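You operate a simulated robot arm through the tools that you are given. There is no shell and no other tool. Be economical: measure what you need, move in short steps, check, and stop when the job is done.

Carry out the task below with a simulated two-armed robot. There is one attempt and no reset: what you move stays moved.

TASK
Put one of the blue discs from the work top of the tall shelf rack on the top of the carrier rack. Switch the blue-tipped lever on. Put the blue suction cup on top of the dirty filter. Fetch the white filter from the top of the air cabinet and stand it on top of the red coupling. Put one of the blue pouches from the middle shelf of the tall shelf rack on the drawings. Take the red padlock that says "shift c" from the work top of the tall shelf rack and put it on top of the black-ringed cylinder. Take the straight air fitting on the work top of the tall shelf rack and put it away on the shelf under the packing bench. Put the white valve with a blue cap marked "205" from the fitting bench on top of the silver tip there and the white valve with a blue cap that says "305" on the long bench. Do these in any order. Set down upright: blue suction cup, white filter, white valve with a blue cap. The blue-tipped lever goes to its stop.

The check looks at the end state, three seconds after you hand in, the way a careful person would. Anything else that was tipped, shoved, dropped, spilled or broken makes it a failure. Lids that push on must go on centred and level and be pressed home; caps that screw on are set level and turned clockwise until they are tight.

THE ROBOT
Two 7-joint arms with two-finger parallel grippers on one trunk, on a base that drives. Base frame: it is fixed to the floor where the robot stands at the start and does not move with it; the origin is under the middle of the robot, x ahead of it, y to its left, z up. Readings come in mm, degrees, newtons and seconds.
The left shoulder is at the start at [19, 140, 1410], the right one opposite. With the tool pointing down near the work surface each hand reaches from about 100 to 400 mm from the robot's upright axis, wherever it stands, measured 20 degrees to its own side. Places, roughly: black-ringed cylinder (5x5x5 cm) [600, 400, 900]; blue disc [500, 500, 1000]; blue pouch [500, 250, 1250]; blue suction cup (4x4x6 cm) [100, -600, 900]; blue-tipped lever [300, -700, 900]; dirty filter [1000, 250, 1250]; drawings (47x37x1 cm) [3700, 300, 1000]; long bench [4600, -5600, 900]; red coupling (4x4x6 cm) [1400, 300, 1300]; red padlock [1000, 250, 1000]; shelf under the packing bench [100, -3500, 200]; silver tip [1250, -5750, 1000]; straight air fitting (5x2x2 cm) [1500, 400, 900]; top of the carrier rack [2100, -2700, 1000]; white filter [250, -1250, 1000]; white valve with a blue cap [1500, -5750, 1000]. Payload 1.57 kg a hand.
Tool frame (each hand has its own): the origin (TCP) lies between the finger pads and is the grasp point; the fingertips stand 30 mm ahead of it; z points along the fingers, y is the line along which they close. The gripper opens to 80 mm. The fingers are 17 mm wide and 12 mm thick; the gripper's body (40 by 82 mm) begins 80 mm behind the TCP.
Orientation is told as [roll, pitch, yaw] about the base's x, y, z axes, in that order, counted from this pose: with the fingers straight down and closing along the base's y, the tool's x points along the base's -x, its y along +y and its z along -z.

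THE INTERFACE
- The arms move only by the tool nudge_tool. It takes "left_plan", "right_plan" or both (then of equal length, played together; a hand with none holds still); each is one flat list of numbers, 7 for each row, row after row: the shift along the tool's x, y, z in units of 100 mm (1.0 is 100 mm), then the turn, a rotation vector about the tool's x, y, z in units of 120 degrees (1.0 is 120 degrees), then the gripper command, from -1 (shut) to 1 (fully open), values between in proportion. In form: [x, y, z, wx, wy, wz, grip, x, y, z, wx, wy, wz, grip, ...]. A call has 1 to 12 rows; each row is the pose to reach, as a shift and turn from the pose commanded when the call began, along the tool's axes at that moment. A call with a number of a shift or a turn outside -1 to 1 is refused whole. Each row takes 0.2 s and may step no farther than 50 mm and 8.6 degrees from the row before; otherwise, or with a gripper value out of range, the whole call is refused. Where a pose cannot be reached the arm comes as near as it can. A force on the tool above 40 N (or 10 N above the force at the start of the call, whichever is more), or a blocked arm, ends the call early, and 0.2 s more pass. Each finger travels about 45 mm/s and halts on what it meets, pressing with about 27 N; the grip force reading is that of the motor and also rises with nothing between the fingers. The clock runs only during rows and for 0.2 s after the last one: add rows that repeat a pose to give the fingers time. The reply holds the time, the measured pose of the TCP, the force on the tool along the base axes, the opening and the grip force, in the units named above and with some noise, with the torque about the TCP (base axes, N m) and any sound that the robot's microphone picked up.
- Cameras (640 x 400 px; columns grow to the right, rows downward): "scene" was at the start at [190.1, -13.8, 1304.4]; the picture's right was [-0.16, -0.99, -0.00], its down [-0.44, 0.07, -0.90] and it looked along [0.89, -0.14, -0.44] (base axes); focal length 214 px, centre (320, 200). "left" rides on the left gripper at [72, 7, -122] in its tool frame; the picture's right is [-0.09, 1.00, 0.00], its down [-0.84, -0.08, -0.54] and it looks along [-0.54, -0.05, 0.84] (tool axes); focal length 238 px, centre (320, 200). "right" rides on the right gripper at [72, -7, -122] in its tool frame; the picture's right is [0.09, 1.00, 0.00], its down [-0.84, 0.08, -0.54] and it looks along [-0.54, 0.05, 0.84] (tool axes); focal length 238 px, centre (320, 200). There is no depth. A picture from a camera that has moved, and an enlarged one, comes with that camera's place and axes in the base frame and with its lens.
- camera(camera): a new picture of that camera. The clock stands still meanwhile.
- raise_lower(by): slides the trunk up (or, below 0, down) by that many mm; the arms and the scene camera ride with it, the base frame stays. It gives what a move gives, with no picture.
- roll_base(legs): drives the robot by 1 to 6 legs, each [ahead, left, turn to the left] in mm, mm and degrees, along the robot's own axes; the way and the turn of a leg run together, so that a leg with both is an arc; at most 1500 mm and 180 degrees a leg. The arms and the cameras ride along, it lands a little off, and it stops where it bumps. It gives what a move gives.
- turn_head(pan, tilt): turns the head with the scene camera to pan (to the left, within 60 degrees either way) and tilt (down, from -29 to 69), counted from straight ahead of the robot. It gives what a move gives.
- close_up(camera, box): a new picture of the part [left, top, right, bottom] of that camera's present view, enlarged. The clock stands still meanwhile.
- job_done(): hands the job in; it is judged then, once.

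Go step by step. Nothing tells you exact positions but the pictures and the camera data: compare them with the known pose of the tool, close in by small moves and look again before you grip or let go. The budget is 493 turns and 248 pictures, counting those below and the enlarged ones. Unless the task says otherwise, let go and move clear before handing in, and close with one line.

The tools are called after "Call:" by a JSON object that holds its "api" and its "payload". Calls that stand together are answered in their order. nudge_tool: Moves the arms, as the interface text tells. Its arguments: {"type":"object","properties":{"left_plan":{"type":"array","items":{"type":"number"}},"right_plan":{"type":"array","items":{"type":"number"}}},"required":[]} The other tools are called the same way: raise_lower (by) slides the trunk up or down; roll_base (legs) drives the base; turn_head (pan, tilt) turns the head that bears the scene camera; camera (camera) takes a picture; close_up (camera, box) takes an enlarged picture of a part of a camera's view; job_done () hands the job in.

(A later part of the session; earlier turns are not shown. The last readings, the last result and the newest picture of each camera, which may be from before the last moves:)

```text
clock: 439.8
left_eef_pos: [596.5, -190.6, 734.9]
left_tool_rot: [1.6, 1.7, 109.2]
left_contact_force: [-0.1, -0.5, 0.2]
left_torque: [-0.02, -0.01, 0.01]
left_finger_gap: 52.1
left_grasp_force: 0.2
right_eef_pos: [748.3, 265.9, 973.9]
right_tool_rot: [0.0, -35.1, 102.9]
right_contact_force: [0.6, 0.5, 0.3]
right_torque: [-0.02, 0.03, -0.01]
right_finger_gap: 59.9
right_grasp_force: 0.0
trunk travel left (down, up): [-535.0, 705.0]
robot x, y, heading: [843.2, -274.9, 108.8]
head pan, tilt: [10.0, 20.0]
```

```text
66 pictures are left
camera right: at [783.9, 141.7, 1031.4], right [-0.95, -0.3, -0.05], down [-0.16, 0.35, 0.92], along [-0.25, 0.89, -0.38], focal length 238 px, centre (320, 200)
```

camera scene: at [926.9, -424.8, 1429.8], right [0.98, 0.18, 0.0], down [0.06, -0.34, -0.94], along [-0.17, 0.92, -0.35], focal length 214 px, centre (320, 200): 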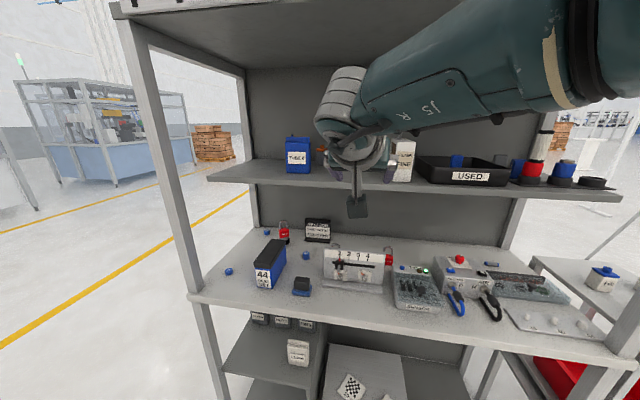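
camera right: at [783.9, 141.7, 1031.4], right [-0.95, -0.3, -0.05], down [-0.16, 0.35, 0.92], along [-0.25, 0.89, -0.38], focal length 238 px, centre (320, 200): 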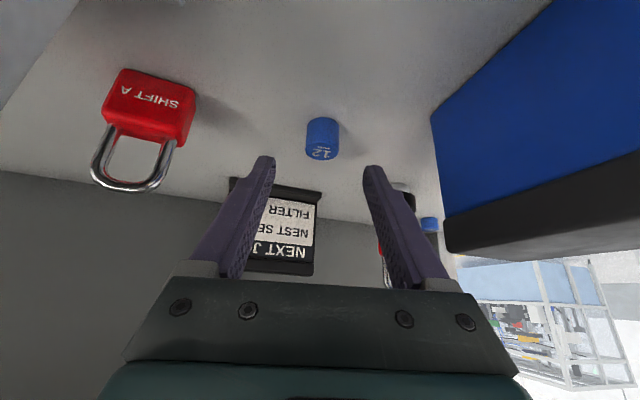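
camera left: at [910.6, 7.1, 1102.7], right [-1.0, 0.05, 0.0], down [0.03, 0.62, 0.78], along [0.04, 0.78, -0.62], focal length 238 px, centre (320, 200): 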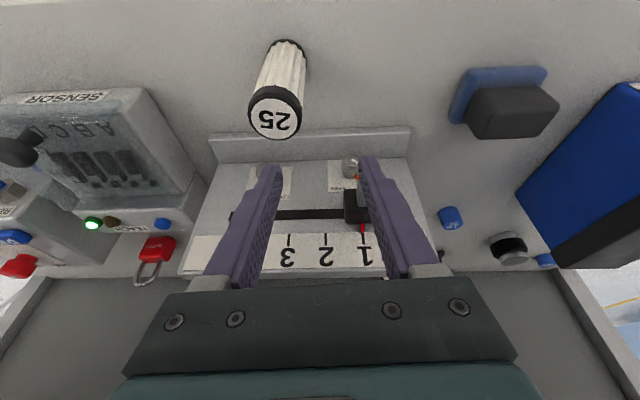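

Call:
{"api": "roll_base", "payload": {"legs": [[5, 0, 0]]}}

Call:
{"api": "raise_lower", "payload": {"by": -32}}

Call:
{"api": "nudge_tool", "payload": {"right_plan": [0, 0, 0, 0, 0, 0, 0, 0, 0, 0, 0, 0, 0, -0.5, 0, 0, 0, 0, 0, 0, -1, 0, 0, 0, 0, 0, 0, -1]}}

Call:
{"api": "camera", "payload": {"camera": "right"}}

```text
clock: 440.5
left_eef_pos: [594.2, -185.5, 735.5]
left_tool_rot: [1.5, 1.6, 109.1]
left_contact_force: [0.2, -0.2, 0.2]
left_torque: [-0.01, 0.0, 0.0]
left_finger_gap: 51.8
left_grasp_force: 0.1
right_eef_pos: [747.4, 270.7, 972.4]
right_tool_rot: [-0.1, -35.1, 102.8]
right_contact_force: [-0.3, -0.2, 0.0]
right_torque: [0.0, -0.01, 0.01]
right_finger_gap: 59.8
right_grasp_force: 0.1
trunk travel left (down, up): [-535.0, 705.0]
robot x, y, heading: [841.8, -268.9, 108.6]
head pan, tilt: [10.0, 20.0]
```

```text
clock: 441.2
left_eef_pos: [595.2, -185.2, 704.0]
left_tool_rot: [1.6, 1.8, 109.0]
left_contact_force: [1.0, 0.2, -0.7]
left_torque: [-0.01, 0.01, -0.01]
left_finger_gap: 52.0
left_grasp_force: 0.1
right_eef_pos: [746.7, 269.8, 941.0]
right_tool_rot: [-0.1, -35.1, 102.8]
right_contact_force: [-0.6, 0.1, -0.6]
right_torque: [0.0, -0.01, -0.01]
right_finger_gap: 60.1
right_grasp_force: 0.1
trunk travel left (down, up): [-503.0, 737.0]
robot x, y, heading: [845.4, -269.6, 108.5]
head pan, tilt: [10.0, 20.0]
```

```text
clock: 442.2
left_eef_pos: [595.0, -185.9, 701.9]
left_tool_rot: [1.6, 1.6, 109.1]
left_contact_force: [-0.7, 0.5, -0.4]
left_torque: [-0.01, -0.04, 0.02]
left_finger_gap: 52.0
left_grasp_force: 0.0
right_eef_pos: [747.4, 271.2, 941.4]
right_tool_rot: [0.0, -35.2, 102.9]
right_contact_force: [0.6, 0.3, -0.1]
right_torque: [0.03, -0.01, 0.02]
right_finger_gap: 22.3
right_grasp_force: 26.4
trunk travel left (down, up): [-503.0, 737.0]
robot x, y, heading: [843.3, -267.5, 108.6]
head pan, tilt: [10.0, 20.0]
```

```text
65 pictures are left
camera right: at [782.3, 146.4, 999.3], right [-0.95, -0.3, -0.05], down [-0.16, 0.35, 0.92], along [-0.25, 0.89, -0.38], focal length 238 px, centre (320, 200)
```

right: 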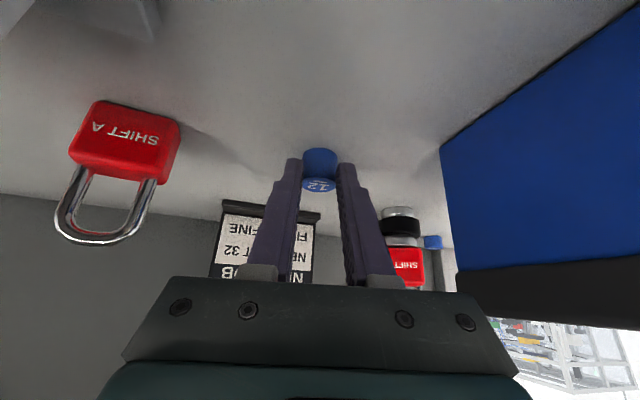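

Disc held. I lift, back out, then drive south toward the carrier rack near (2100,-2700).

Call:
{"api": "raise_lower", "payload": {"by": 100}}

Call:
{"api": "roll_base", "payload": {"legs": [[-330, 0, 0], [0, -180, 0], [0, 0, 161]]}}

Call:
{"api": "raise_lower", "payload": {"by": 250}}

Call:
{"api": "roll_base", "payload": {"legs": [[900, 0, 0]]}}

Call:
{"api": "turn_head", "payload": {"pan": 25, "tilt": 15}}

Call:
{"api": "camera", "payload": {"camera": "scene"}}

```text
clock: 443.6
left_eef_pos: [593.8, -185.0, 802.8]
left_tool_rot: [1.6, 1.7, 109.0]
left_contact_force: [-0.1, 0.2, 0.2]
left_torque: [-0.02, 0.0, 0.02]
left_finger_gap: 51.9
left_grasp_force: 0.0
right_eef_pos: [747.3, 270.9, 1041.3]
right_tool_rot: [-0.1, -35.1, 102.9]
right_contact_force: [0.9, 0.0, -0.3]
right_torque: [0.03, -0.01, 0.0]
right_finger_gap: 20.8
right_grasp_force: 26.9
trunk travel left (down, up): [-603.0, 637.0]
robot x, y, heading: [844.2, -270.8, 108.8]
head pan, tilt: [10.0, 20.0]
```

```text
clock: 453.4
left_eef_pos: [1319.7, -689.7, 803.8]
left_tool_rot: [1.6, 1.7, -91.7]
left_contact_force: [-0.3, 0.2, -0.4]
left_torque: [0.04, -0.01, 0.0]
left_finger_gap: 51.9
left_grasp_force: 0.1
right_eef_pos: [1016.3, -1062.1, 1040.8]
right_tool_rot: [0.1, -35.1, -97.8]
right_contact_force: [-0.7, 0.5, 0.0]
right_torque: [-0.02, -0.01, 0.01]
right_finger_gap: 0.0
right_grasp_force: 21.1
trunk travel left (down, up): [-603.0, 637.0]
robot x, y, heading: [1121.6, -524.2, -92.3]
head pan, tilt: [10.0, 20.0]
```

```text
clock: 456.0
left_eef_pos: [1320.0, -688.3, 1053.4]
left_tool_rot: [1.6, 1.7, -91.7]
left_contact_force: [-0.4, -0.2, -0.7]
left_torque: [-0.01, -0.01, 0.01]
left_finger_gap: 51.8
left_grasp_force: 0.0
right_eef_pos: [1016.1, -1062.1, 1290.6]
right_tool_rot: [-0.1, -35.2, -97.8]
right_contact_force: [-0.7, -0.8, 0.8]
right_torque: [0.0, -0.02, 0.01]
right_finger_gap: 0.3
right_grasp_force: 21.5
trunk travel left (down, up): [-853.0, 387.0]
robot x, y, heading: [1115.3, -524.9, -92.3]
head pan, tilt: [10.0, 20.0]
```

```text
clock: 460.7
left_eef_pos: [1282.0, -1586.4, 1054.6]
left_tool_rot: [1.7, 1.7, -92.1]
left_contact_force: [-0.1, 0.0, 0.2]
left_torque: [0.03, -0.01, 0.02]
left_finger_gap: 52.0
left_grasp_force: 0.1
right_eef_pos: [974.7, -1957.0, 1290.7]
right_tool_rot: [-0.1, -35.0, -98.3]
right_contact_force: [-1.1, 0.5, 0.1]
right_torque: [-0.03, 0.03, 0.0]
right_finger_gap: 0.1
right_grasp_force: 21.3
trunk travel left (down, up): [-853.0, 387.0]
robot x, y, heading: [1081.1, -1420.7, -92.4]
head pan, tilt: [10.0, 20.0]
```

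```text
clock: 461.5
left_eef_pos: [1282.3, -1586.4, 1053.7]
left_tool_rot: [1.6, 1.7, -92.0]
left_contact_force: [0.0, -0.7, 0.0]
left_torque: [-0.03, 0.02, -0.02]
left_finger_gap: 52.3
left_grasp_force: 0.0
right_eef_pos: [975.7, -1956.6, 1291.3]
right_tool_rot: [0.1, -35.1, -98.2]
right_contact_force: [0.1, 0.3, 0.6]
right_torque: [0.01, -0.01, -0.01]
right_finger_gap: 0.1
right_grasp_force: 21.2
trunk travel left (down, up): [-853.0, 387.0]
robot x, y, heading: [1082.9, -1417.3, -92.8]
head pan, tilt: [25.0, 15.0]
```

```text
64 pictures are left
camera scene: at [1111.8, -1606.1, 1391.5], right [-0.92, -0.38, 0.0], down [-0.1, 0.24, -0.97], along [0.37, -0.89, -0.26], focal length 214 px, centre (320, 200)
```

scene: 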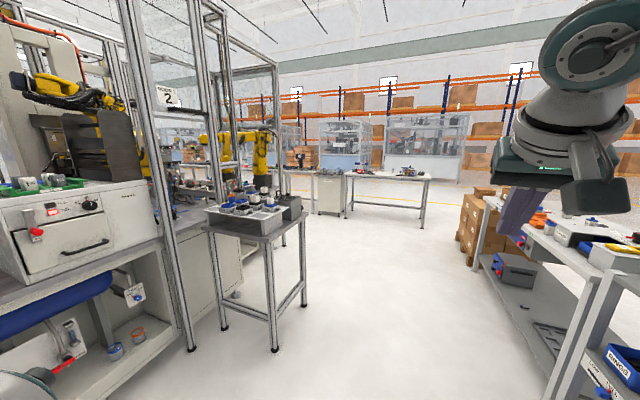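

The disc slipped out of the fingertips. I must find it: I go back and look at the floor and work top.

Call:
{"api": "roll_base", "payload": {"legs": [[-650, 0, 0], [0, 0, 180]]}}

Call:
{"api": "turn_head", "payload": {"pan": 15, "tilt": 35}}

Call:
{"api": "camera", "payload": {"camera": "scene"}}

```text
clock: 472.4
left_eef_pos: [912.0, -597.2, 1053.2]
left_tool_rot: [1.6, 1.7, 87.2]
left_contact_force: [0.9, 0.2, -0.1]
left_torque: [0.01, 0.02, 0.0]
left_finger_gap: 52.2
left_grasp_force: 0.0
right_eef_pos: [1223.9, -232.2, 1291.4]
right_tool_rot: [0.0, -35.1, 81.0]
right_contact_force: [-0.8, -0.1, -0.1]
right_torque: [0.03, 0.0, 0.0]
right_finger_gap: 0.0
right_grasp_force: 20.7
trunk travel left (down, up): [-853.0, 387.0]
robot x, y, heading: [1109.2, -768.6, 86.5]
head pan, tilt: [25.0, 15.0]
```

```text
clock: 473.2
left_eef_pos: [911.9, -599.4, 1053.3]
left_tool_rot: [1.6, 1.7, 87.0]
left_contact_force: [0.1, 0.0, -0.3]
left_torque: [0.01, -0.02, 0.0]
left_finger_gap: 51.8
left_grasp_force: 0.0
right_eef_pos: [1224.0, -232.7, 1290.6]
right_tool_rot: [-0.1, -35.1, 81.0]
right_contact_force: [0.3, -0.3, -0.3]
right_torque: [0.0, -0.02, -0.02]
right_finger_gap: 0.0
right_grasp_force: 21.1
trunk travel left (down, up): [-853.0, 387.0]
robot x, y, heading: [1112.6, -767.9, 86.7]
head pan, tilt: [15.0, 35.0]
```

```text
63 pictures are left
camera scene: at [1100.1, -584.2, 1359.6], right [0.98, 0.2, 0.0], down [0.12, -0.56, -0.82], along [-0.17, 0.8, -0.57], focal length 214 px, centre (320, 200)
```

scene: 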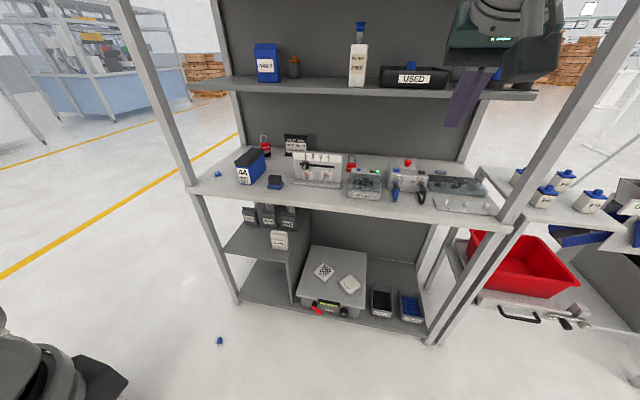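

The disc lies on the floor near (427,-175). I turn to face -x in front of the rack so I can reach down to it with the right hand.

Call:
{"api": "roll_base", "payload": {"legs": [[0, 0, 93], [200, 0, 0], [0, -430, 0]]}}

Call:
{"api": "nudge_tool", "payload": {"right_plan": [0.25, 0, -0.1, 0, 0.06, 0, 0, 0.5, 0, -0.2, 0, 0.12, 0, 0.3, 0.75, 0, -0.3, 0, 0.18, 0, 0.4, 1, 0, -0.4, 0, 0.24, 0, 0.4, 1, 0, -0.4, 0, 0.29, 0.04, 0.4]}}

Call:
{"api": "nudge_tool", "payload": {"right_plan": [0.3, 0, 0.1, 0, 0, 0, 0.4, 0.6, 0, 0.2, 0, 0, 0, 0.4, 0.95, 0, 0.3, 0, 0, 0, 0.4]}}

Call:
{"api": "turn_head", "payload": {"pan": -10, "tilt": 55}}

Call:
{"api": "camera", "payload": {"camera": "scene"}}

```text
clock: 481.0
left_eef_pos: [748.8, -566.5, 1051.3]
left_tool_rot: [1.8, 1.7, -179.4]
left_contact_force: [0.7, -0.2, 0.7]
left_torque: [0.0, 0.0, 0.0]
left_finger_gap: 52.3
left_grasp_force: 0.0
right_eef_pos: [365.4, -276.7, 1291.0]
right_tool_rot: [0.0, -35.2, 174.4]
right_contact_force: [0.4, 0.4, -0.3]
right_torque: [0.01, 0.0, -0.01]
right_finger_gap: 0.0
right_grasp_force: 21.6
trunk travel left (down, up): [-853.0, 387.0]
robot x, y, heading: [905.5, -353.6, -179.7]
head pan, tilt: [15.0, 35.0]
stopped in leg 3: the robot was blocked; the commanded pose is now the measured one
```

```text
clock: 482.2
left_eef_pos: [749.0, -567.9, 1053.3]
left_tool_rot: [1.8, 1.6, -179.4]
left_contact_force: [0.4, -0.9, -0.1]
left_torque: [0.01, 0.0, -0.06]
left_finger_gap: 52.0
left_grasp_force: 0.0
right_eef_pos: [469.9, -286.5, 1265.5]
right_tool_rot: [1.6, 0.0, 169.9]
right_contact_force: [-0.8, -1.3, -0.1]
right_torque: [0.01, 0.01, 0.05]
right_finger_gap: 56.0
right_grasp_force: 0.0
trunk travel left (down, up): [-853.0, 387.0]
robot x, y, heading: [909.4, -355.3, -180.0]
head pan, tilt: [15.0, 35.0]
```

```text
clock: 483.0
left_eef_pos: [750.5, -566.8, 1054.2]
left_tool_rot: [1.8, 1.7, -179.4]
left_contact_force: [1.1, 0.1, -0.5]
left_torque: [-0.01, 0.0, -0.02]
left_finger_gap: 51.9
left_grasp_force: 0.0
right_eef_pos: [563.2, -304.1, 1235.7]
right_tool_rot: [1.6, -0.2, 170.0]
right_contact_force: [0.0, -0.1, 0.3]
right_torque: [0.0, 0.01, 0.0]
right_finger_gap: 55.8
right_grasp_force: 0.0
trunk travel left (down, up): [-853.0, 387.0]
robot x, y, heading: [903.4, -352.6, -179.8]
head pan, tilt: [15.0, 35.0]
```

```text
clock: 483.9
left_eef_pos: [749.0, -566.8, 1053.6]
left_tool_rot: [1.7, 1.8, -179.3]
left_contact_force: [0.1, 0.6, 0.6]
left_torque: [0.0, 0.0, 0.01]
left_finger_gap: 51.9
left_grasp_force: 0.1
right_eef_pos: [562.2, -303.9, 1236.4]
right_tool_rot: [1.5, -0.3, 170.0]
right_contact_force: [1.1, 0.8, 0.7]
right_torque: [-0.04, -0.03, -0.02]
right_finger_gap: 56.0
right_grasp_force: 0.0
trunk travel left (down, up): [-853.0, 387.0]
robot x, y, heading: [906.6, -356.4, -179.8]
head pan, tilt: [-10.0, 55.0]
```

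```text
62 pictures are left
camera scene: at [736.9, -346.1, 1331.4], right [0.17, 0.99, 0.0], down [0.81, -0.14, -0.57], along [-0.57, 0.1, -0.82], focal length 214 px, centre (320, 200)
```

scene: 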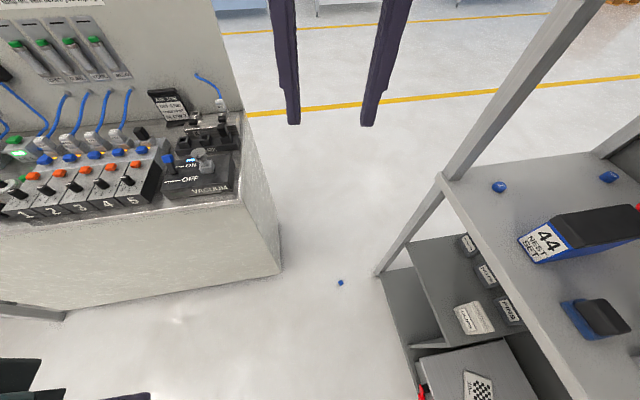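

Call:
{"api": "roll_base", "payload": {"legs": [[222, 0, 0]]}}

Call:
{"api": "nudge_tool", "payload": {"right_plan": [0.1, -0.25, 0.3, 0, 0, 0, 0.4, 0.2, -0.5, 0.65, 0, 0, 0, 0.4, 0.35, -0.75, 1, 0, 0, 0, 0.4]}}

Call:
{"api": "nudge_tool", "payload": {"right_plan": [0.1, -0.25, 0.3, 0, 0, 0, 0.4, 0.2, -0.5, 0.65, 0, 0, 0, 0.4, 0.35, -0.7, 1, 0, 0, 0, 0.4]}}

Call:
{"api": "raise_lower", "payload": {"by": -400}}

Call:
{"api": "raise_lower", "payload": {"by": -300}}

Call:
{"api": "camera", "payload": {"camera": "right"}}

```text
clock: 485.6
left_eef_pos: [527.7, -566.7, 1052.1]
left_tool_rot: [1.6, 1.7, -179.4]
left_contact_force: [0.1, 0.0, -0.7]
left_torque: [-0.01, 0.04, 0.0]
left_finger_gap: 51.9
left_grasp_force: 0.0
right_eef_pos: [341.9, -303.0, 1235.6]
right_tool_rot: [1.4, -0.1, 169.9]
right_contact_force: [-0.5, -0.1, 0.4]
right_torque: [0.02, -0.02, 0.01]
right_finger_gap: 55.9
right_grasp_force: 0.1
trunk travel left (down, up): [-853.0, 387.0]
robot x, y, heading: [685.3, -354.3, -180.0]
head pan, tilt: [-10.0, 55.0]
```

```text
clock: 486.4
left_eef_pos: [528.0, -566.6, 1053.3]
left_tool_rot: [1.7, 1.7, -179.4]
left_contact_force: [-0.4, 0.1, 0.8]
left_torque: [0.02, 0.0, -0.04]
left_finger_gap: 52.0
left_grasp_force: 0.1
right_eef_pos: [388.7, -238.0, 1132.5]
right_tool_rot: [1.4, -0.3, 170.0]
right_contact_force: [-0.2, -0.1, -0.1]
right_torque: [-0.02, -0.01, 0.03]
right_finger_gap: 55.8
right_grasp_force: 0.0
trunk travel left (down, up): [-853.0, 387.0]
robot x, y, heading: [686.4, -355.9, -179.9]
head pan, tilt: [-10.0, 55.0]
```

```text
clock: 487.2
left_eef_pos: [528.3, -567.8, 1053.1]
left_tool_rot: [1.7, 1.7, -179.4]
left_contact_force: [-0.2, 0.3, 0.1]
left_torque: [0.04, -0.01, 0.02]
left_finger_gap: 52.1
left_grasp_force: 0.0
right_eef_pos: [433.9, -176.5, 1030.0]
right_tool_rot: [1.5, -0.3, 170.0]
right_contact_force: [-0.9, -0.1, -0.5]
right_torque: [-0.01, -0.02, 0.0]
right_finger_gap: 55.9
right_grasp_force: 0.0
trunk travel left (down, up): [-853.0, 387.0]
robot x, y, heading: [685.3, -356.6, -179.9]
head pan, tilt: [-10.0, 55.0]
```

```text
clock: 491.0
left_eef_pos: [528.1, -566.3, 652.9]
left_tool_rot: [1.6, 1.7, -179.4]
left_contact_force: [0.4, 0.0, -0.2]
left_torque: [0.02, -0.01, 0.01]
left_finger_gap: 51.9
left_grasp_force: 0.1
right_eef_pos: [433.4, -175.5, 631.0]
right_tool_rot: [1.4, -0.3, 169.9]
right_contact_force: [0.3, 0.2, -1.0]
right_torque: [0.0, -0.01, -0.02]
right_finger_gap: 56.0
right_grasp_force: 0.0
trunk travel left (down, up): [-453.0, 787.0]
robot x, y, heading: [685.8, -353.9, -180.2]
head pan, tilt: [-10.0, 55.0]
```

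```text
clock: 494.2
left_eef_pos: [528.4, -549.8, 381.1]
left_tool_rot: [-0.3, 1.7, -179.5]
left_contact_force: [0.3, 0.6, 0.6]
left_torque: [0.0, -0.01, -0.04]
left_finger_gap: 52.0
left_grasp_force: 0.0
right_eef_pos: [434.3, -159.6, 373.1]
right_tool_rot: [-0.5, -0.5, 169.8]
right_contact_force: [0.1, 0.0, 0.0]
right_torque: [0.0, -0.01, -0.03]
right_finger_gap: 56.0
right_grasp_force: 0.1
trunk travel left (down, up): [-187.0, 1053.0]
robot x, y, heading: [687.3, -389.2, -179.9]
head pan, tilt: [-10.0, 55.0]
stopped: the arm was blocked; the commanded pose is now the measured one
```

```text
61 pictures are left
camera right: at [505.8, -166.7, 493.2], right [-0.08, -1.0, -0.01], down [-0.83, 0.06, 0.55], along [-0.55, 0.05, -0.84], focal length 238 px, centre (320, 200)
```

right: 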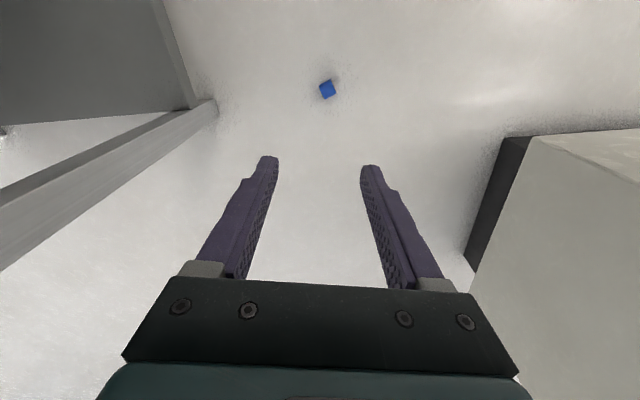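

The right elbow met the rack while lowering. I raise a little, shift the base away from the rack, and reach further sideways instead.

Call:
{"api": "raise_lower", "payload": {"by": 60}}

Call:
{"api": "roll_base", "payload": {"legs": [[0, 62, 0], [45, 0, 0]]}}

Call:
{"api": "nudge_tool", "payload": {"right_plan": [0.18, -0.3, 0, 0, 0, 0, 0.4, 0.36, -0.6, 0, 0, 0, 0, 0.4]}}

Call:
{"api": "turn_head", "payload": {"pan": -50, "tilt": 20}}

Call:
{"api": "camera", "payload": {"camera": "scene"}}

```text
clock: 495.2
left_eef_pos: [528.1, -603.7, 447.3]
left_tool_rot: [1.8, 1.7, -179.3]
left_contact_force: [0.6, 0.8, -0.3]
left_torque: [0.01, -0.02, 0.0]
left_finger_gap: 52.1
left_grasp_force: 0.1
right_eef_pos: [432.6, -215.0, 423.9]
right_tool_rot: [1.6, -0.2, 169.9]
right_contact_force: [-0.4, 0.1, -0.1]
right_torque: [0.03, 0.0, 0.02]
right_finger_gap: 55.9
right_grasp_force: 0.1
trunk travel left (down, up): [-247.0, 993.0]
robot x, y, heading: [685.4, -389.0, -179.8]
head pan, tilt: [-10.0, 55.0]
```

```text
clock: 496.7
left_eef_pos: [483.9, -664.3, 445.7]
left_tool_rot: [1.7, 1.8, -179.4]
left_contact_force: [-0.6, 0.1, -0.9]
left_torque: [-0.04, -0.04, -0.02]
left_finger_gap: 51.9
left_grasp_force: 0.0
right_eef_pos: [388.7, -274.6, 422.9]
right_tool_rot: [1.5, -0.1, 169.9]
right_contact_force: [-0.5, 0.3, 0.4]
right_torque: [-0.01, -0.02, 0.04]
right_finger_gap: 55.8
right_grasp_force: 0.1
trunk travel left (down, up): [-247.0, 993.0]
robot x, y, heading: [642.0, -453.5, -179.8]
head pan, tilt: [-10.0, 55.0]
```

```text
clock: 497.3
left_eef_pos: [484.7, -664.0, 445.9]
left_tool_rot: [1.6, 1.8, -179.4]
left_contact_force: [0.0, 0.4, -0.1]
left_torque: [-0.03, -0.02, 0.0]
left_finger_gap: 52.1
left_grasp_force: 0.0
right_eef_pos: [435.3, -220.7, 423.1]
right_tool_rot: [1.3, -0.2, 169.9]
right_contact_force: [-0.1, -0.1, 0.0]
right_torque: [0.02, -0.02, 0.02]
right_finger_gap: 55.8
right_grasp_force: 0.0
trunk travel left (down, up): [-247.0, 993.0]
robot x, y, heading: [645.5, -455.0, -180.0]
head pan, tilt: [-10.0, 55.0]
```

```text
clock: 498.4
left_eef_pos: [483.7, -663.2, 446.0]
left_tool_rot: [1.6, 1.6, -179.4]
left_contact_force: [0.3, 0.0, -0.3]
left_torque: [-0.01, -0.01, -0.01]
left_finger_gap: 51.9
left_grasp_force: 0.2
right_eef_pos: [434.6, -220.9, 421.8]
right_tool_rot: [1.3, -0.3, 169.9]
right_contact_force: [0.5, -0.2, 0.4]
right_torque: [0.03, -0.01, -0.01]
right_finger_gap: 56.0
right_grasp_force: 0.0
trunk travel left (down, up): [-247.0, 993.0]
robot x, y, heading: [642.5, -452.5, -179.8]
head pan, tilt: [-50.0, 20.0]
```

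```text
60 pictures are left
camera scene: at [482.1, -384.1, 777.1], right [0.76, 0.64, 0.0], down [0.22, -0.26, -0.94], along [-0.61, 0.72, -0.34], focal length 214 px, centre (320, 200)
```

scene: 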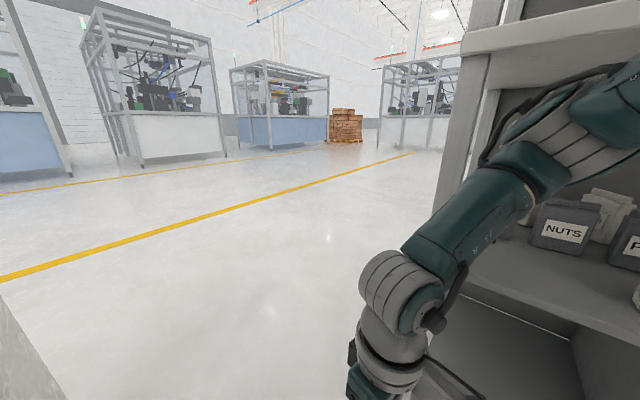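

Call:
{"api": "nudge_tool", "payload": {"right_plan": [-0.04, -0.25, 0.1, 0, 0, 0, 0.2, -0.08, -0.48, 0.2, 0, 0, 0, 0.2]}}

Call:
{"api": "raise_lower", "payload": {"by": -245}}

Call:
{"api": "camera", "payload": {"camera": "right"}}

```text
clock: 499.0
left_eef_pos: [483.2, -662.7, 447.2]
left_tool_rot: [1.6, 1.7, -179.4]
left_contact_force: [0.7, 0.6, 1.2]
left_torque: [-0.02, 0.01, 0.0]
left_finger_gap: 52.0
left_grasp_force: 0.1
right_eef_pos: [435.9, -172.9, 401.3]
right_tool_rot: [1.5, -0.1, 169.9]
right_contact_force: [1.3, 0.2, 1.0]
right_torque: [-0.01, 0.01, 0.01]
right_finger_gap: 48.0
right_grasp_force: 0.1
trunk travel left (down, up): [-247.0, 993.0]
robot x, y, heading: [641.8, -452.8, -180.1]
head pan, tilt: [-50.0, 20.0]
```

```text
clock: 501.7
left_eef_pos: [482.0, -665.0, 360.3]
left_tool_rot: [1.7, 1.6, -179.4]
left_contact_force: [0.7, 0.4, 0.0]
left_torque: [0.02, 0.01, 0.0]
left_finger_gap: 52.1
left_grasp_force: 0.1
right_eef_pos: [433.8, -174.9, 314.3]
right_tool_rot: [1.5, -0.3, 169.9]
right_contact_force: [0.2, -0.3, -0.2]
right_torque: [0.01, 0.05, -0.01]
right_finger_gap: 48.1
right_grasp_force: 0.1
trunk travel left (down, up): [-160.0, 1080.0]
robot x, y, heading: [642.2, -453.5, -179.9]
head pan, tilt: [-50.0, 20.0]
stopped: the arm was blocked; the commanded pose is now the measured one
```

```text
59 pictures are left
camera right: at [507.1, -177.9, 435.8], right [-0.08, -1.0, 0.03], down [-0.83, 0.08, 0.55], along [-0.55, 0.02, -0.84], focal length 238 px, centre (320, 200)
```

right: 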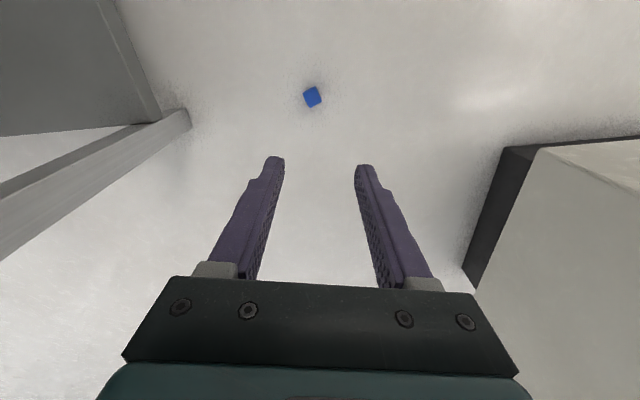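

Call:
{"api": "turn_head", "payload": {"pan": 60, "tilt": 35}}

Call:
{"api": "camera", "payload": {"camera": "scene"}}

Call:
{"api": "turn_head", "payload": {"pan": -55, "tilt": 15}}

Call:
{"api": "camera", "payload": {"camera": "scene"}}

```text
clock: 503.6
left_eef_pos: [482.8, -665.0, 361.7]
left_tool_rot: [1.7, 1.7, -179.6]
left_contact_force: [-0.4, -0.2, 0.4]
left_torque: [0.01, -0.03, 0.03]
left_finger_gap: 52.2
left_grasp_force: 0.1
right_eef_pos: [435.0, -174.4, 314.6]
right_tool_rot: [1.5, -0.3, 169.9]
right_contact_force: [-0.8, 1.0, -1.1]
right_torque: [0.01, -0.01, -0.04]
right_finger_gap: 48.0
right_grasp_force: 0.0
trunk travel left (down, up): [-160.0, 1080.0]
robot x, y, heading: [642.0, -455.0, -180.0]
head pan, tilt: [60.0, 35.0]
```

```text
58 pictures are left
camera scene: at [497.5, -532.1, 667.5], right [-0.87, 0.5, 0.0], down [0.29, 0.5, -0.82], along [-0.41, -0.71, -0.57], focal length 214 px, centre (320, 200)
```

scene: 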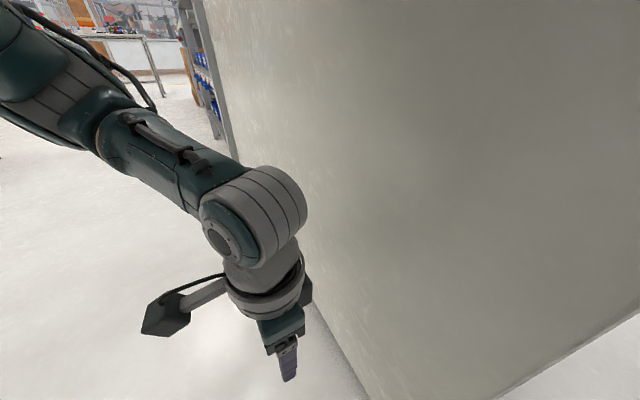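

```text
clock: 505.6
left_eef_pos: [481.7, -664.8, 361.0]
left_tool_rot: [1.7, 1.6, -179.5]
left_contact_force: [-0.2, -0.2, 0.2]
left_torque: [0.01, 0.0, -0.01]
left_finger_gap: 52.0
left_grasp_force: 0.1
right_eef_pos: [433.8, -174.0, 315.3]
right_tool_rot: [1.5, -0.3, 169.9]
right_contact_force: [0.3, 0.6, -0.1]
right_torque: [-0.01, -0.04, 0.01]
right_finger_gap: 48.1
right_grasp_force: 0.1
trunk travel left (down, up): [-160.0, 1080.0]
robot x, y, heading: [643.9, -455.6, -179.9]
head pan, tilt: [-55.0, 15.0]
```

```text
57 pictures are left
camera scene: at [487.7, -379.4, 699.3], right [0.82, 0.58, 0.0], down [0.15, -0.21, -0.97], along [-0.56, 0.79, -0.26], focal length 214 px, centre (320, 200)
```

scene: 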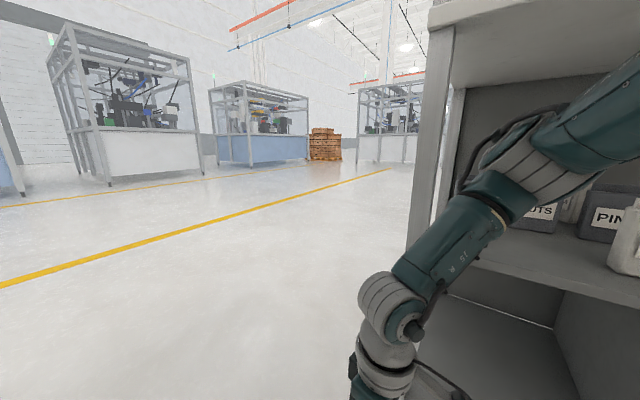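

The right elbow rests on the rack's lower shelf on this side. I'll go around to the west side (facing +x), where the elbow has free space, with care over the cabinet plate.

Call:
{"api": "raise_lower", "payload": {"by": 400}}

Call:
{"api": "raise_lower", "payload": {"by": 264}}

Call:
{"api": "roll_base", "payload": {"legs": [[0, 110, 0], [-305, 0, 0], [0, 0, 90], [-222, 0, 0]]}}

Call:
{"api": "roll_base", "payload": {"legs": [[0, -640, 0]]}}

```text
clock: 509.4
left_eef_pos: [484.0, -662.7, 759.6]
left_tool_rot: [1.7, 1.7, -179.6]
left_contact_force: [-0.3, -0.7, 1.0]
left_torque: [0.01, -0.01, -0.01]
left_finger_gap: 52.1
left_grasp_force: 0.0
right_eef_pos: [436.3, -173.4, 715.7]
right_tool_rot: [1.4, -0.2, 169.9]
right_contact_force: [-0.7, -0.2, 0.2]
right_torque: [0.01, 0.0, -0.01]
right_finger_gap: 48.1
right_grasp_force: 0.1
trunk travel left (down, up): [-560.0, 680.0]
robot x, y, heading: [641.2, -449.7, -180.0]
head pan, tilt: [-55.0, 15.0]
```

```text
clock: 512.1
left_eef_pos: [484.2, -662.6, 1023.6]
left_tool_rot: [1.7, 1.7, -179.5]
left_contact_force: [0.1, 0.7, 0.0]
left_torque: [0.01, -0.03, 0.02]
left_finger_gap: 52.2
left_grasp_force: 0.0
right_eef_pos: [438.0, -173.4, 978.4]
right_tool_rot: [1.4, -0.2, 169.9]
right_contact_force: [0.1, -0.2, 0.2]
right_torque: [0.03, 0.01, -0.01]
right_finger_gap: 47.9
right_grasp_force: 0.1
trunk travel left (down, up): [-824.0, 416.0]
robot x, y, heading: [641.9, -455.6, -180.0]
head pan, tilt: [-55.0, 15.0]
```

```text
clock: 520.1
left_eef_pos: [1154.8, -497.8, 1024.1]
left_tool_rot: [1.6, 1.7, -88.9]
left_contact_force: [-0.1, 0.8, 0.3]
left_torque: [0.02, 0.02, 0.0]
left_finger_gap: 52.2
left_grasp_force: 0.0
right_eef_pos: [666.7, -549.7, 979.2]
right_tool_rot: [1.4, -0.2, -99.5]
right_contact_force: [0.2, 0.1, 0.2]
right_torque: [0.01, 0.03, -0.02]
right_finger_gap: 48.0
right_grasp_force: 0.1
trunk travel left (down, up): [-824.0, 416.0]
robot x, y, heading: [945.7, -346.6, -89.0]
head pan, tilt: [-55.0, 15.0]
```

```text
clock: 523.4
left_eef_pos: [543.8, -505.4, 1026.0]
left_tool_rot: [1.8, 1.7, -88.5]
left_contact_force: [0.0, -0.5, 0.5]
left_torque: [-0.02, 0.02, 0.04]
left_finger_gap: 52.1
left_grasp_force: 0.1
right_eef_pos: [74.2, -559.2, 980.5]
right_tool_rot: [4.5, 0.1, -98.6]
right_contact_force: [16.3, 0.1, 1.1]
right_torque: [0.02, -0.44, 0.03]
right_finger_gap: 32.8
right_grasp_force: 0.1
trunk travel left (down, up): [-824.0, 416.0]
robot x, y, heading: [330.6, -348.4, -88.9]
head pan, tilt: [-55.0, 15.0]
stopped in leg 1: the force on the tool passed its limit at 45 N (the readings are from after the stop); the commanded pose is now the measured one
```

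Call:
{"api": "roll_base", "payload": {"legs": [[0, 25, 0]]}}

Call:
{"api": "camera", "payload": {"camera": "right"}}

Call:
{"api": "raise_lower", "payload": {"by": 295}}

```text
clock: 524.2
left_eef_pos: [565.2, -503.9, 1024.4]
left_tool_rot: [1.8, 1.6, -88.6]
left_contact_force: [-0.8, 0.1, -0.8]
left_torque: [0.02, 0.02, -0.02]
left_finger_gap: 52.1
left_grasp_force: 0.1
right_eef_pos: [91.2, -558.2, 979.3]
right_tool_rot: [3.4, 0.2, -98.8]
right_contact_force: [-0.4, -0.7, -0.9]
right_torque: [-0.01, -0.02, 0.01]
right_finger_gap: 48.6
right_grasp_force: 0.1
trunk travel left (down, up): [-824.0, 416.0]
robot x, y, heading: [351.9, -347.8, -89.1]
head pan, tilt: [-55.0, 15.0]
```

```text
56 pictures are left
camera right: at [87.5, -485.4, 1101.1], right [1.0, -0.06, 0.06], down [-0.08, -0.84, 0.54], along [0.02, -0.55, -0.84], focal length 238 px, centre (320, 200)
```

right: 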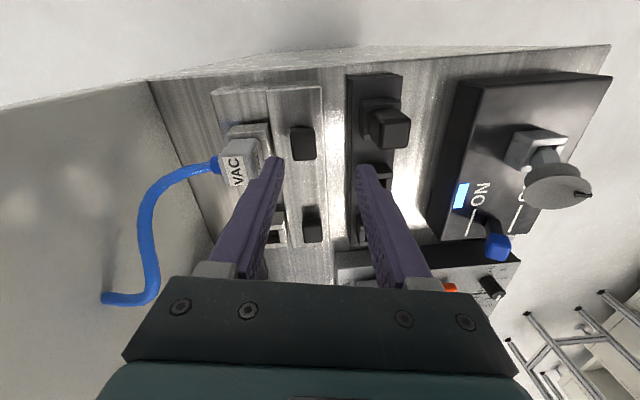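

```text
clock: 527.2
left_eef_pos: [565.3, -504.6, 1318.7]
left_tool_rot: [1.7, 1.8, -88.6]
left_contact_force: [-0.1, -0.7, -0.2]
left_torque: [-0.01, 0.02, 0.01]
left_finger_gap: 52.2
left_grasp_force: 0.1
right_eef_pos: [90.4, -559.2, 1275.5]
right_tool_rot: [3.4, 0.2, -98.9]
right_contact_force: [-0.2, -0.2, -0.8]
right_torque: [0.01, 0.03, 0.01]
right_finger_gap: 47.7
right_grasp_force: 0.1
trunk travel left (down, up): [-1119.0, 121.0]
robot x, y, heading: [352.3, -349.2, -88.7]
head pan, tilt: [-55.0, 15.0]
```

Call:
{"api": "roll_base", "payload": {"legs": [[0, -850, 0], [0, 0, 89], [0, 315, 0], [450, 0, 0]]}}

Call:
{"api": "turn_head", "payload": {"pan": 0, "tilt": 50}}

Call:
{"api": "camera", "payload": {"camera": "scene"}}

```text
clock: 539.5
left_eef_pos: [114.5, 162.1, 1319.1]
left_tool_rot: [1.8, 1.7, 0.3]
left_contact_force: [0.2, 0.7, -0.3]
left_torque: [0.01, -0.03, 0.01]
left_finger_gap: 51.9
left_grasp_force: 0.0
right_eef_pos: [158.8, -314.6, 1275.1]
right_tool_rot: [3.4, 0.3, -10.0]
right_contact_force: [0.3, -0.4, 0.1]
right_torque: [-0.01, 0.0, 0.01]
right_finger_gap: 48.2
right_grasp_force: 0.1
trunk travel left (down, up): [-1119.0, 121.0]
robot x, y, heading: [-44.3, -49.6, -0.2]
head pan, tilt: [-55.0, 15.0]
```

```text
clock: 540.7
left_eef_pos: [113.4, 161.4, 1318.9]
left_tool_rot: [1.7, 1.7, 0.2]
left_contact_force: [0.6, -0.3, 0.6]
left_torque: [0.02, 0.0, 0.03]
left_finger_gap: 52.2
left_grasp_force: 0.0
right_eef_pos: [159.5, -314.3, 1275.0]
right_tool_rot: [3.5, 0.1, -10.0]
right_contact_force: [0.6, 0.0, 0.0]
right_torque: [0.02, 0.0, 0.04]
right_finger_gap: 48.2
right_grasp_force: 0.0
trunk travel left (down, up): [-1119.0, 121.0]
robot x, y, heading: [-42.3, -48.5, -0.1]
head pan, tilt: [0.0, 50.0]
```

```text
55 pictures are left
camera scene: at [132.4, -49.4, 1604.3], right [0.0, -1.0, 0.0], down [-0.77, 0.0, -0.64], along [0.64, 0.0, -0.77], focal length 214 px, centre (320, 200)
```

scene: 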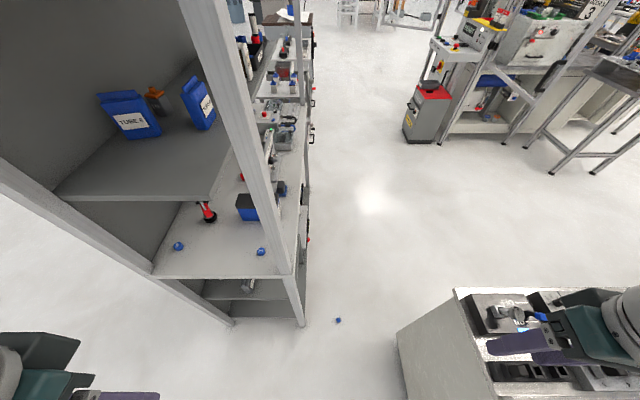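

Call:
{"api": "nudge_tool", "payload": {"right_plan": [-0.1, 0.3, 0.3, 0.01, 0, 0, 0.2, -0.2, 0.65, 0.65, 0.02, 0, 0, 0.2, -0.28, 1, 1, 0.028, 0, 0, 0.2], "left_plan": [0.2, 0, -0.3, 0, 0, 0, 0.3, 0.4, 0, -0.65, 0, 0, 0, 0.3, 0.5, 0, -1, 0, 0, 0, 0.3]}}

Call:
{"api": "raise_lower", "payload": {"by": -400}}

Call:
{"api": "raise_lower", "payload": {"by": -400}}

Call:
{"api": "roll_base", "payload": {"legs": [[195, 10, 0]]}}

Call:
{"api": "camera", "payload": {"camera": "right"}}

```text
refused: row 2 steps farther than a row can; nothing moved
```

```text
clock: 544.5
left_eef_pos: [113.6, 161.2, 919.3]
left_tool_rot: [1.7, 1.8, 0.4]
left_contact_force: [-0.3, 0.1, -0.6]
left_torque: [-0.02, 0.03, 0.01]
left_finger_gap: 52.1
left_grasp_force: 0.0
right_eef_pos: [158.9, -313.1, 874.6]
right_tool_rot: [3.5, 0.2, -9.9]
right_contact_force: [0.5, 0.5, 0.2]
right_torque: [0.01, 0.02, 0.01]
right_finger_gap: 48.4
right_grasp_force: 0.1
trunk travel left (down, up): [-719.0, 521.0]
robot x, y, heading: [-46.1, -47.1, 0.1]
head pan, tilt: [0.0, 50.0]
```

```text
clock: 548.4
left_eef_pos: [112.5, 162.6, 519.5]
left_tool_rot: [1.7, 1.8, 0.3]
left_contact_force: [1.2, 0.1, -0.5]
left_torque: [0.01, 0.03, 0.01]
left_finger_gap: 52.1
left_grasp_force: 0.0
right_eef_pos: [158.2, -314.3, 474.0]
right_tool_rot: [3.5, 0.1, -9.8]
right_contact_force: [1.0, -1.0, -0.7]
right_torque: [-0.03, 0.02, 0.01]
right_finger_gap: 47.9
right_grasp_force: 0.1
trunk travel left (down, up): [-319.0, 921.0]
robot x, y, heading: [-44.3, -46.9, -0.1]
head pan, tilt: [0.0, 50.0]
```

```text
clock: 550.0
left_eef_pos: [307.8, 171.2, 519.8]
left_tool_rot: [1.7, 1.8, 0.5]
left_contact_force: [0.0, 0.3, 1.4]
left_torque: [-0.04, 0.0, 0.01]
left_finger_gap: 52.1
left_grasp_force: 0.1
right_eef_pos: [353.7, -304.9, 474.5]
right_tool_rot: [3.5, 0.2, -10.0]
right_contact_force: [-0.3, -0.1, 0.2]
right_torque: [-0.01, -0.01, 0.02]
right_finger_gap: 47.9
right_grasp_force: 0.1
trunk travel left (down, up): [-319.0, 921.0]
robot x, y, heading: [148.2, -36.5, -0.1]
head pan, tilt: [0.0, 50.0]
```

```text
54 pictures are left
camera right: at [280.6, -306.2, 596.0], right [0.08, 0.99, 0.06], down [0.83, -0.1, 0.54], along [0.55, 0.01, -0.84], focal length 238 px, centre (320, 200)
```

right: 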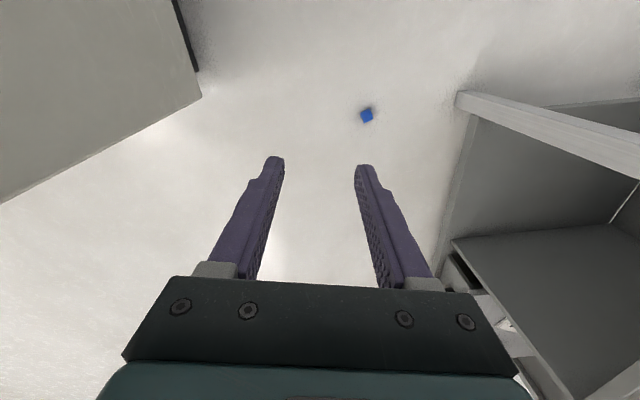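

Call:
{"api": "nudge_tool", "payload": {"right_plan": [-0.1, 0.3, 0.1, 0.01, 0, 0, 0.2, -0.2, 0.6, 0.2, 0.02, 0, 0, 0.2, -0.3, 0.95, 0.3, 0.029, 0, 0, 0.2], "left_plan": [0.2, 0, -0.3, 0, 0, 0, 0.3, 0.4, 0, -0.6, 0, 0, 0, 0.3, 0.5, 0, -0.9, 0, 0, 0, 0.3]}}

Call:
{"api": "nudge_tool", "payload": {"right_plan": [-0.1, 0.25, 0.2, 0, 0, 0, 0.2, -0.2, 0.5, 0.5, 0, 0, 0, 0.2, -0.2, 0.5, 0.8, 0, 0, 0, 0.2]}}

Call:
{"api": "raise_lower", "payload": {"by": -220}}

Call:
{"api": "camera", "payload": {"camera": "right"}}

```text
clock: 550.8
left_eef_pos: [279.4, 170.1, 580.5]
left_tool_rot: [1.7, 1.7, 0.4]
left_contact_force: [-0.1, 0.3, 0.6]
left_torque: [-0.02, 0.0, 0.0]
left_finger_gap: 51.8
left_grasp_force: 0.0
left hand out of reach, approached as far as the arm can: row 2, 3
right_eef_pos: [400.5, -212.6, 451.6]
right_tool_rot: [0.1, 0.3, -9.8]
right_contact_force: [-0.1, -0.3, -0.6]
right_torque: [-0.03, 0.03, 0.01]
right_finger_gap: 47.9
right_grasp_force: 0.1
trunk travel left (down, up): [-319.0, 921.0]
robot x, y, heading: [150.7, -39.0, -0.1]
head pan, tilt: [0.0, 50.0]
```

```text
clock: 551.5
left_eef_pos: [277.8, 169.7, 578.5]
left_tool_rot: [1.7, 1.9, 0.5]
left_contact_force: [1.1, 0.0, -0.2]
left_torque: [-0.03, -0.01, -0.04]
left_finger_gap: 52.1
left_grasp_force: 0.0
right_eef_pos: [427.0, -166.8, 369.2]
right_tool_rot: [0.1, 0.1, -9.7]
right_contact_force: [0.6, 0.0, -0.2]
right_torque: [-0.01, -0.01, -0.01]
right_finger_gap: 48.0
right_grasp_force: 0.0
trunk travel left (down, up): [-319.0, 921.0]
robot x, y, heading: [150.6, -41.0, -0.5]
head pan, tilt: [0.0, 50.0]
```

```text
clock: 554.1
left_eef_pos: [278.9, 167.7, 462.1]
left_tool_rot: [1.6, 1.7, 0.3]
left_contact_force: [-0.9, -0.3, -0.1]
left_torque: [-0.01, -0.02, 0.0]
left_finger_gap: 52.2
left_grasp_force: 0.1
right_eef_pos: [428.1, -168.3, 251.6]
right_tool_rot: [0.2, 0.1, -9.9]
right_contact_force: [1.6, -0.4, 0.6]
right_torque: [0.01, -0.01, 0.0]
right_finger_gap: 47.9
right_grasp_force: 0.1
trunk travel left (down, up): [-200.0, 1040.0]
robot x, y, heading: [145.7, -39.9, 0.0]
head pan, tilt: [0.0, 50.0]
stopped: the arm was blocked; the commanded pose is now the measured one
```

```text
53 pictures are left
camera right: at [355.7, -162.3, 374.0], right [0.08, 1.0, 0.0], down [0.84, -0.07, 0.54], along [0.54, -0.04, -0.84], focal length 238 px, centre (320, 200)
```

right: 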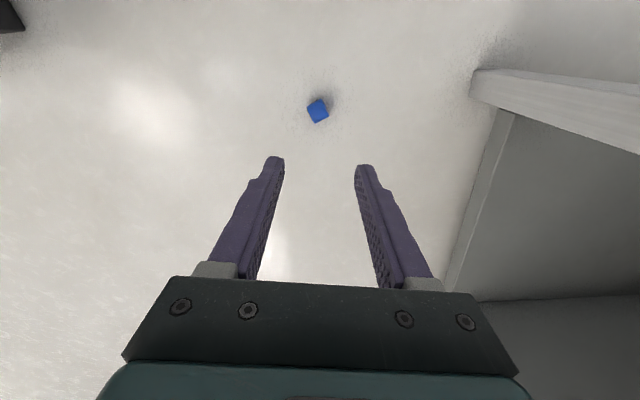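

Call:
{"api": "nudge_tool", "payload": {"left_plan": [-0.2, 0.1, -0.25, 0, 0, 0, 0.3, -0.4, 0.2, -0.55, 0, 0, 0, 0.3, -0.5, 0.3, -0.95, 0, 0, 0, 0.3]}}

Call:
{"api": "nudge_tool", "payload": {"left_plan": [0, 0.1, -0.3, 0, 0, 0, 0.3, 0, 0.2, -0.65, 0, 0, 0, 0.3, 0, 0.3, -1, 0, 0, 0, 0.3]}}

Call:
{"api": "raise_lower", "payload": {"by": -190}}

```text
clock: 554.9
left_eef_pos: [342.3, 199.4, 552.1]
left_tool_rot: [1.7, 1.8, 0.4]
left_contact_force: [0.7, 0.1, -1.2]
left_torque: [0.0, 0.01, 0.02]
left_finger_gap: 52.1
left_grasp_force: 0.1
left hand out of reach, approached as far as the arm can: row 1, 2, 3
right_eef_pos: [428.1, -168.2, 252.3]
right_tool_rot: [0.0, 0.0, -9.9]
right_contact_force: [0.7, 0.4, 0.1]
right_torque: [-0.01, -0.02, 0.01]
right_finger_gap: 48.1
right_grasp_force: 0.0
trunk travel left (down, up): [-200.0, 1040.0]
robot x, y, heading: [148.6, -38.3, -0.1]
head pan, tilt: [0.0, 50.0]
```

```text
clock: 555.7
left_eef_pos: [346.5, 226.5, 651.2]
left_tool_rot: [1.7, 1.7, 0.4]
left_contact_force: [-0.5, -0.3, -0.2]
left_torque: [0.03, 0.02, 0.01]
left_finger_gap: 51.9
left_grasp_force: 0.1
left hand out of reach, approached as far as the arm can: row 1, 2
right_eef_pos: [426.8, -167.8, 252.1]
right_tool_rot: [0.1, 0.1, -9.8]
right_contact_force: [0.1, -0.2, 0.0]
right_torque: [-0.01, 0.0, 0.02]
right_finger_gap: 48.1
right_grasp_force: 0.0
trunk travel left (down, up): [-200.0, 1040.0]
robot x, y, heading: [151.8, -37.1, -0.4]
head pan, tilt: [0.0, 50.0]
```

```text
clock: 558.0
left_eef_pos: [347.4, 228.0, 651.7]
left_tool_rot: [1.8, 1.6, 0.4]
left_contact_force: [-0.7, -0.2, 0.8]
left_torque: [0.01, 0.01, 0.04]
left_finger_gap: 52.0
left_grasp_force: 0.1
right_eef_pos: [428.2, -166.5, 252.4]
right_tool_rot: [0.2, 0.0, -9.8]
right_contact_force: [0.7, -0.8, -0.1]
right_torque: [-0.03, 0.02, 0.02]
right_finger_gap: 48.3
right_grasp_force: 0.1
trunk travel left (down, up): [-200.0, 1040.0]
robot x, y, heading: [147.1, -41.2, 0.1]
head pan, tilt: [0.0, 50.0]
stopped: the arm was blocked; the commanded pose is now the measured one
```

Call:
{"api": "turn_head", "payload": {"pan": -58, "tilt": 50}}

Call:
{"api": "camera", "payload": {"camera": "scene"}}

```text
clock: 559.2
left_eef_pos: [348.4, 226.6, 653.3]
left_tool_rot: [1.7, 1.6, 0.3]
left_contact_force: [-0.2, 0.1, -0.1]
left_torque: [0.0, 0.0, 0.03]
left_finger_gap: 51.9
left_grasp_force: 0.2
right_eef_pos: [429.5, -166.7, 252.2]
right_tool_rot: [0.3, 0.1, -9.8]
right_contact_force: [-0.6, -0.2, 0.1]
right_torque: [0.0, 0.01, -0.04]
right_finger_gap: 48.2
right_grasp_force: 0.0
trunk travel left (down, up): [-200.0, 1040.0]
robot x, y, heading: [144.4, -37.4, -0.1]
head pan, tilt: [-58.0, 50.0]
```

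```text
52 pictures are left
camera scene: at [292.7, -104.1, 685.3], right [-0.85, -0.53, 0.0], down [-0.4, 0.65, -0.64], along [0.34, -0.54, -0.77], focal length 214 px, centre (320, 200)
```

scene: 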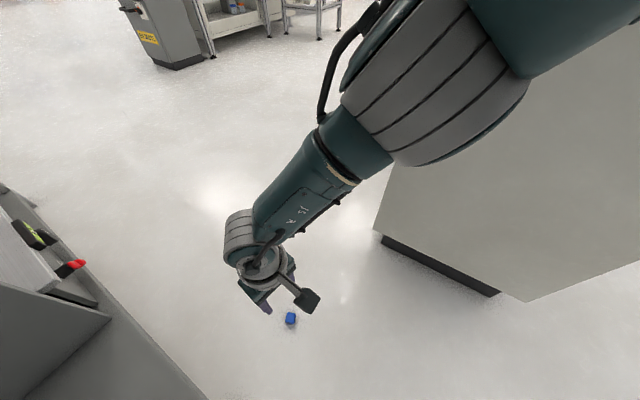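

Call:
{"api": "nudge_tool", "payload": {"right_plan": [0, 0, -0.3, 0, 0, 0, 0.2, 0, 0, -0.65, 0, 0, 0, 0.2, 0, 0, -1, 0, 0, 0, 0.2]}}

Call:
{"api": "raise_lower", "payload": {"by": -190}}

```text
clock: 560.0
left_eef_pos: [346.8, 227.0, 652.2]
left_tool_rot: [1.8, 1.6, 0.5]
left_contact_force: [0.5, -0.7, 0.1]
left_torque: [0.01, -0.01, 0.03]
left_finger_gap: 52.0
left_grasp_force: 0.1
right_eef_pos: [428.3, -169.4, 353.1]
right_tool_rot: [0.0, 0.1, -9.7]
right_contact_force: [-0.6, 0.1, 1.1]
right_torque: [0.02, 0.03, 0.0]
right_finger_gap: 48.2
right_grasp_force: 0.0
trunk travel left (down, up): [-200.0, 1040.0]
robot x, y, heading: [151.0, -39.6, -0.2]
head pan, tilt: [-58.0, 50.0]
```

```text
clock: 562.3
left_eef_pos: [349.9, 228.1, 651.3]
left_tool_rot: [1.8, 1.5, 0.4]
left_contact_force: [-0.1, 0.4, -0.2]
left_torque: [-0.04, -0.03, 0.0]
left_finger_gap: 52.1
left_grasp_force: 0.1
right_eef_pos: [431.5, -166.5, 352.2]
right_tool_rot: [0.2, 0.1, -9.8]
right_contact_force: [-0.3, -0.3, -0.5]
right_torque: [0.01, 0.0, -0.01]
right_finger_gap: 47.9
right_grasp_force: 0.2
trunk travel left (down, up): [-199.0, 1041.0]
robot x, y, heading: [147.5, -32.9, 0.2]
head pan, tilt: [-58.0, 50.0]
stopped: the arm was blocked; the commanded pose is now the measured one
```

Call:
{"api": "turn_head", "payload": {"pan": 58, "tilt": 50}}

Call:
{"api": "camera", "payload": {"camera": "scene"}}

```text
clock: 564.3
left_eef_pos: [348.4, 227.8, 652.2]
left_tool_rot: [1.9, 1.5, 0.3]
left_contact_force: [1.0, 0.0, 0.6]
left_torque: [0.01, 0.01, 0.0]
left_finger_gap: 52.1
left_grasp_force: 0.0
right_eef_pos: [430.0, -166.5, 352.5]
right_tool_rot: [0.2, 0.1, -9.8]
right_contact_force: [0.2, 0.6, 0.7]
right_torque: [0.01, 0.02, 0.03]
right_finger_gap: 47.8
right_grasp_force: 0.1
trunk travel left (down, up): [-199.0, 1041.0]
robot x, y, heading: [149.8, -37.2, -0.2]
head pan, tilt: [58.0, 50.0]
```

```text
51 pictures are left
camera scene: at [293.8, 27.0, 685.4], right [0.85, -0.53, 0.0], down [-0.4, -0.65, -0.65], along [0.34, 0.55, -0.76], focal length 214 px, centre (320, 200)
```

scene: 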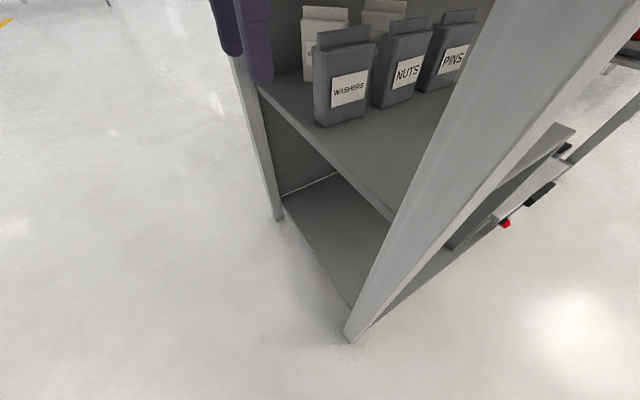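

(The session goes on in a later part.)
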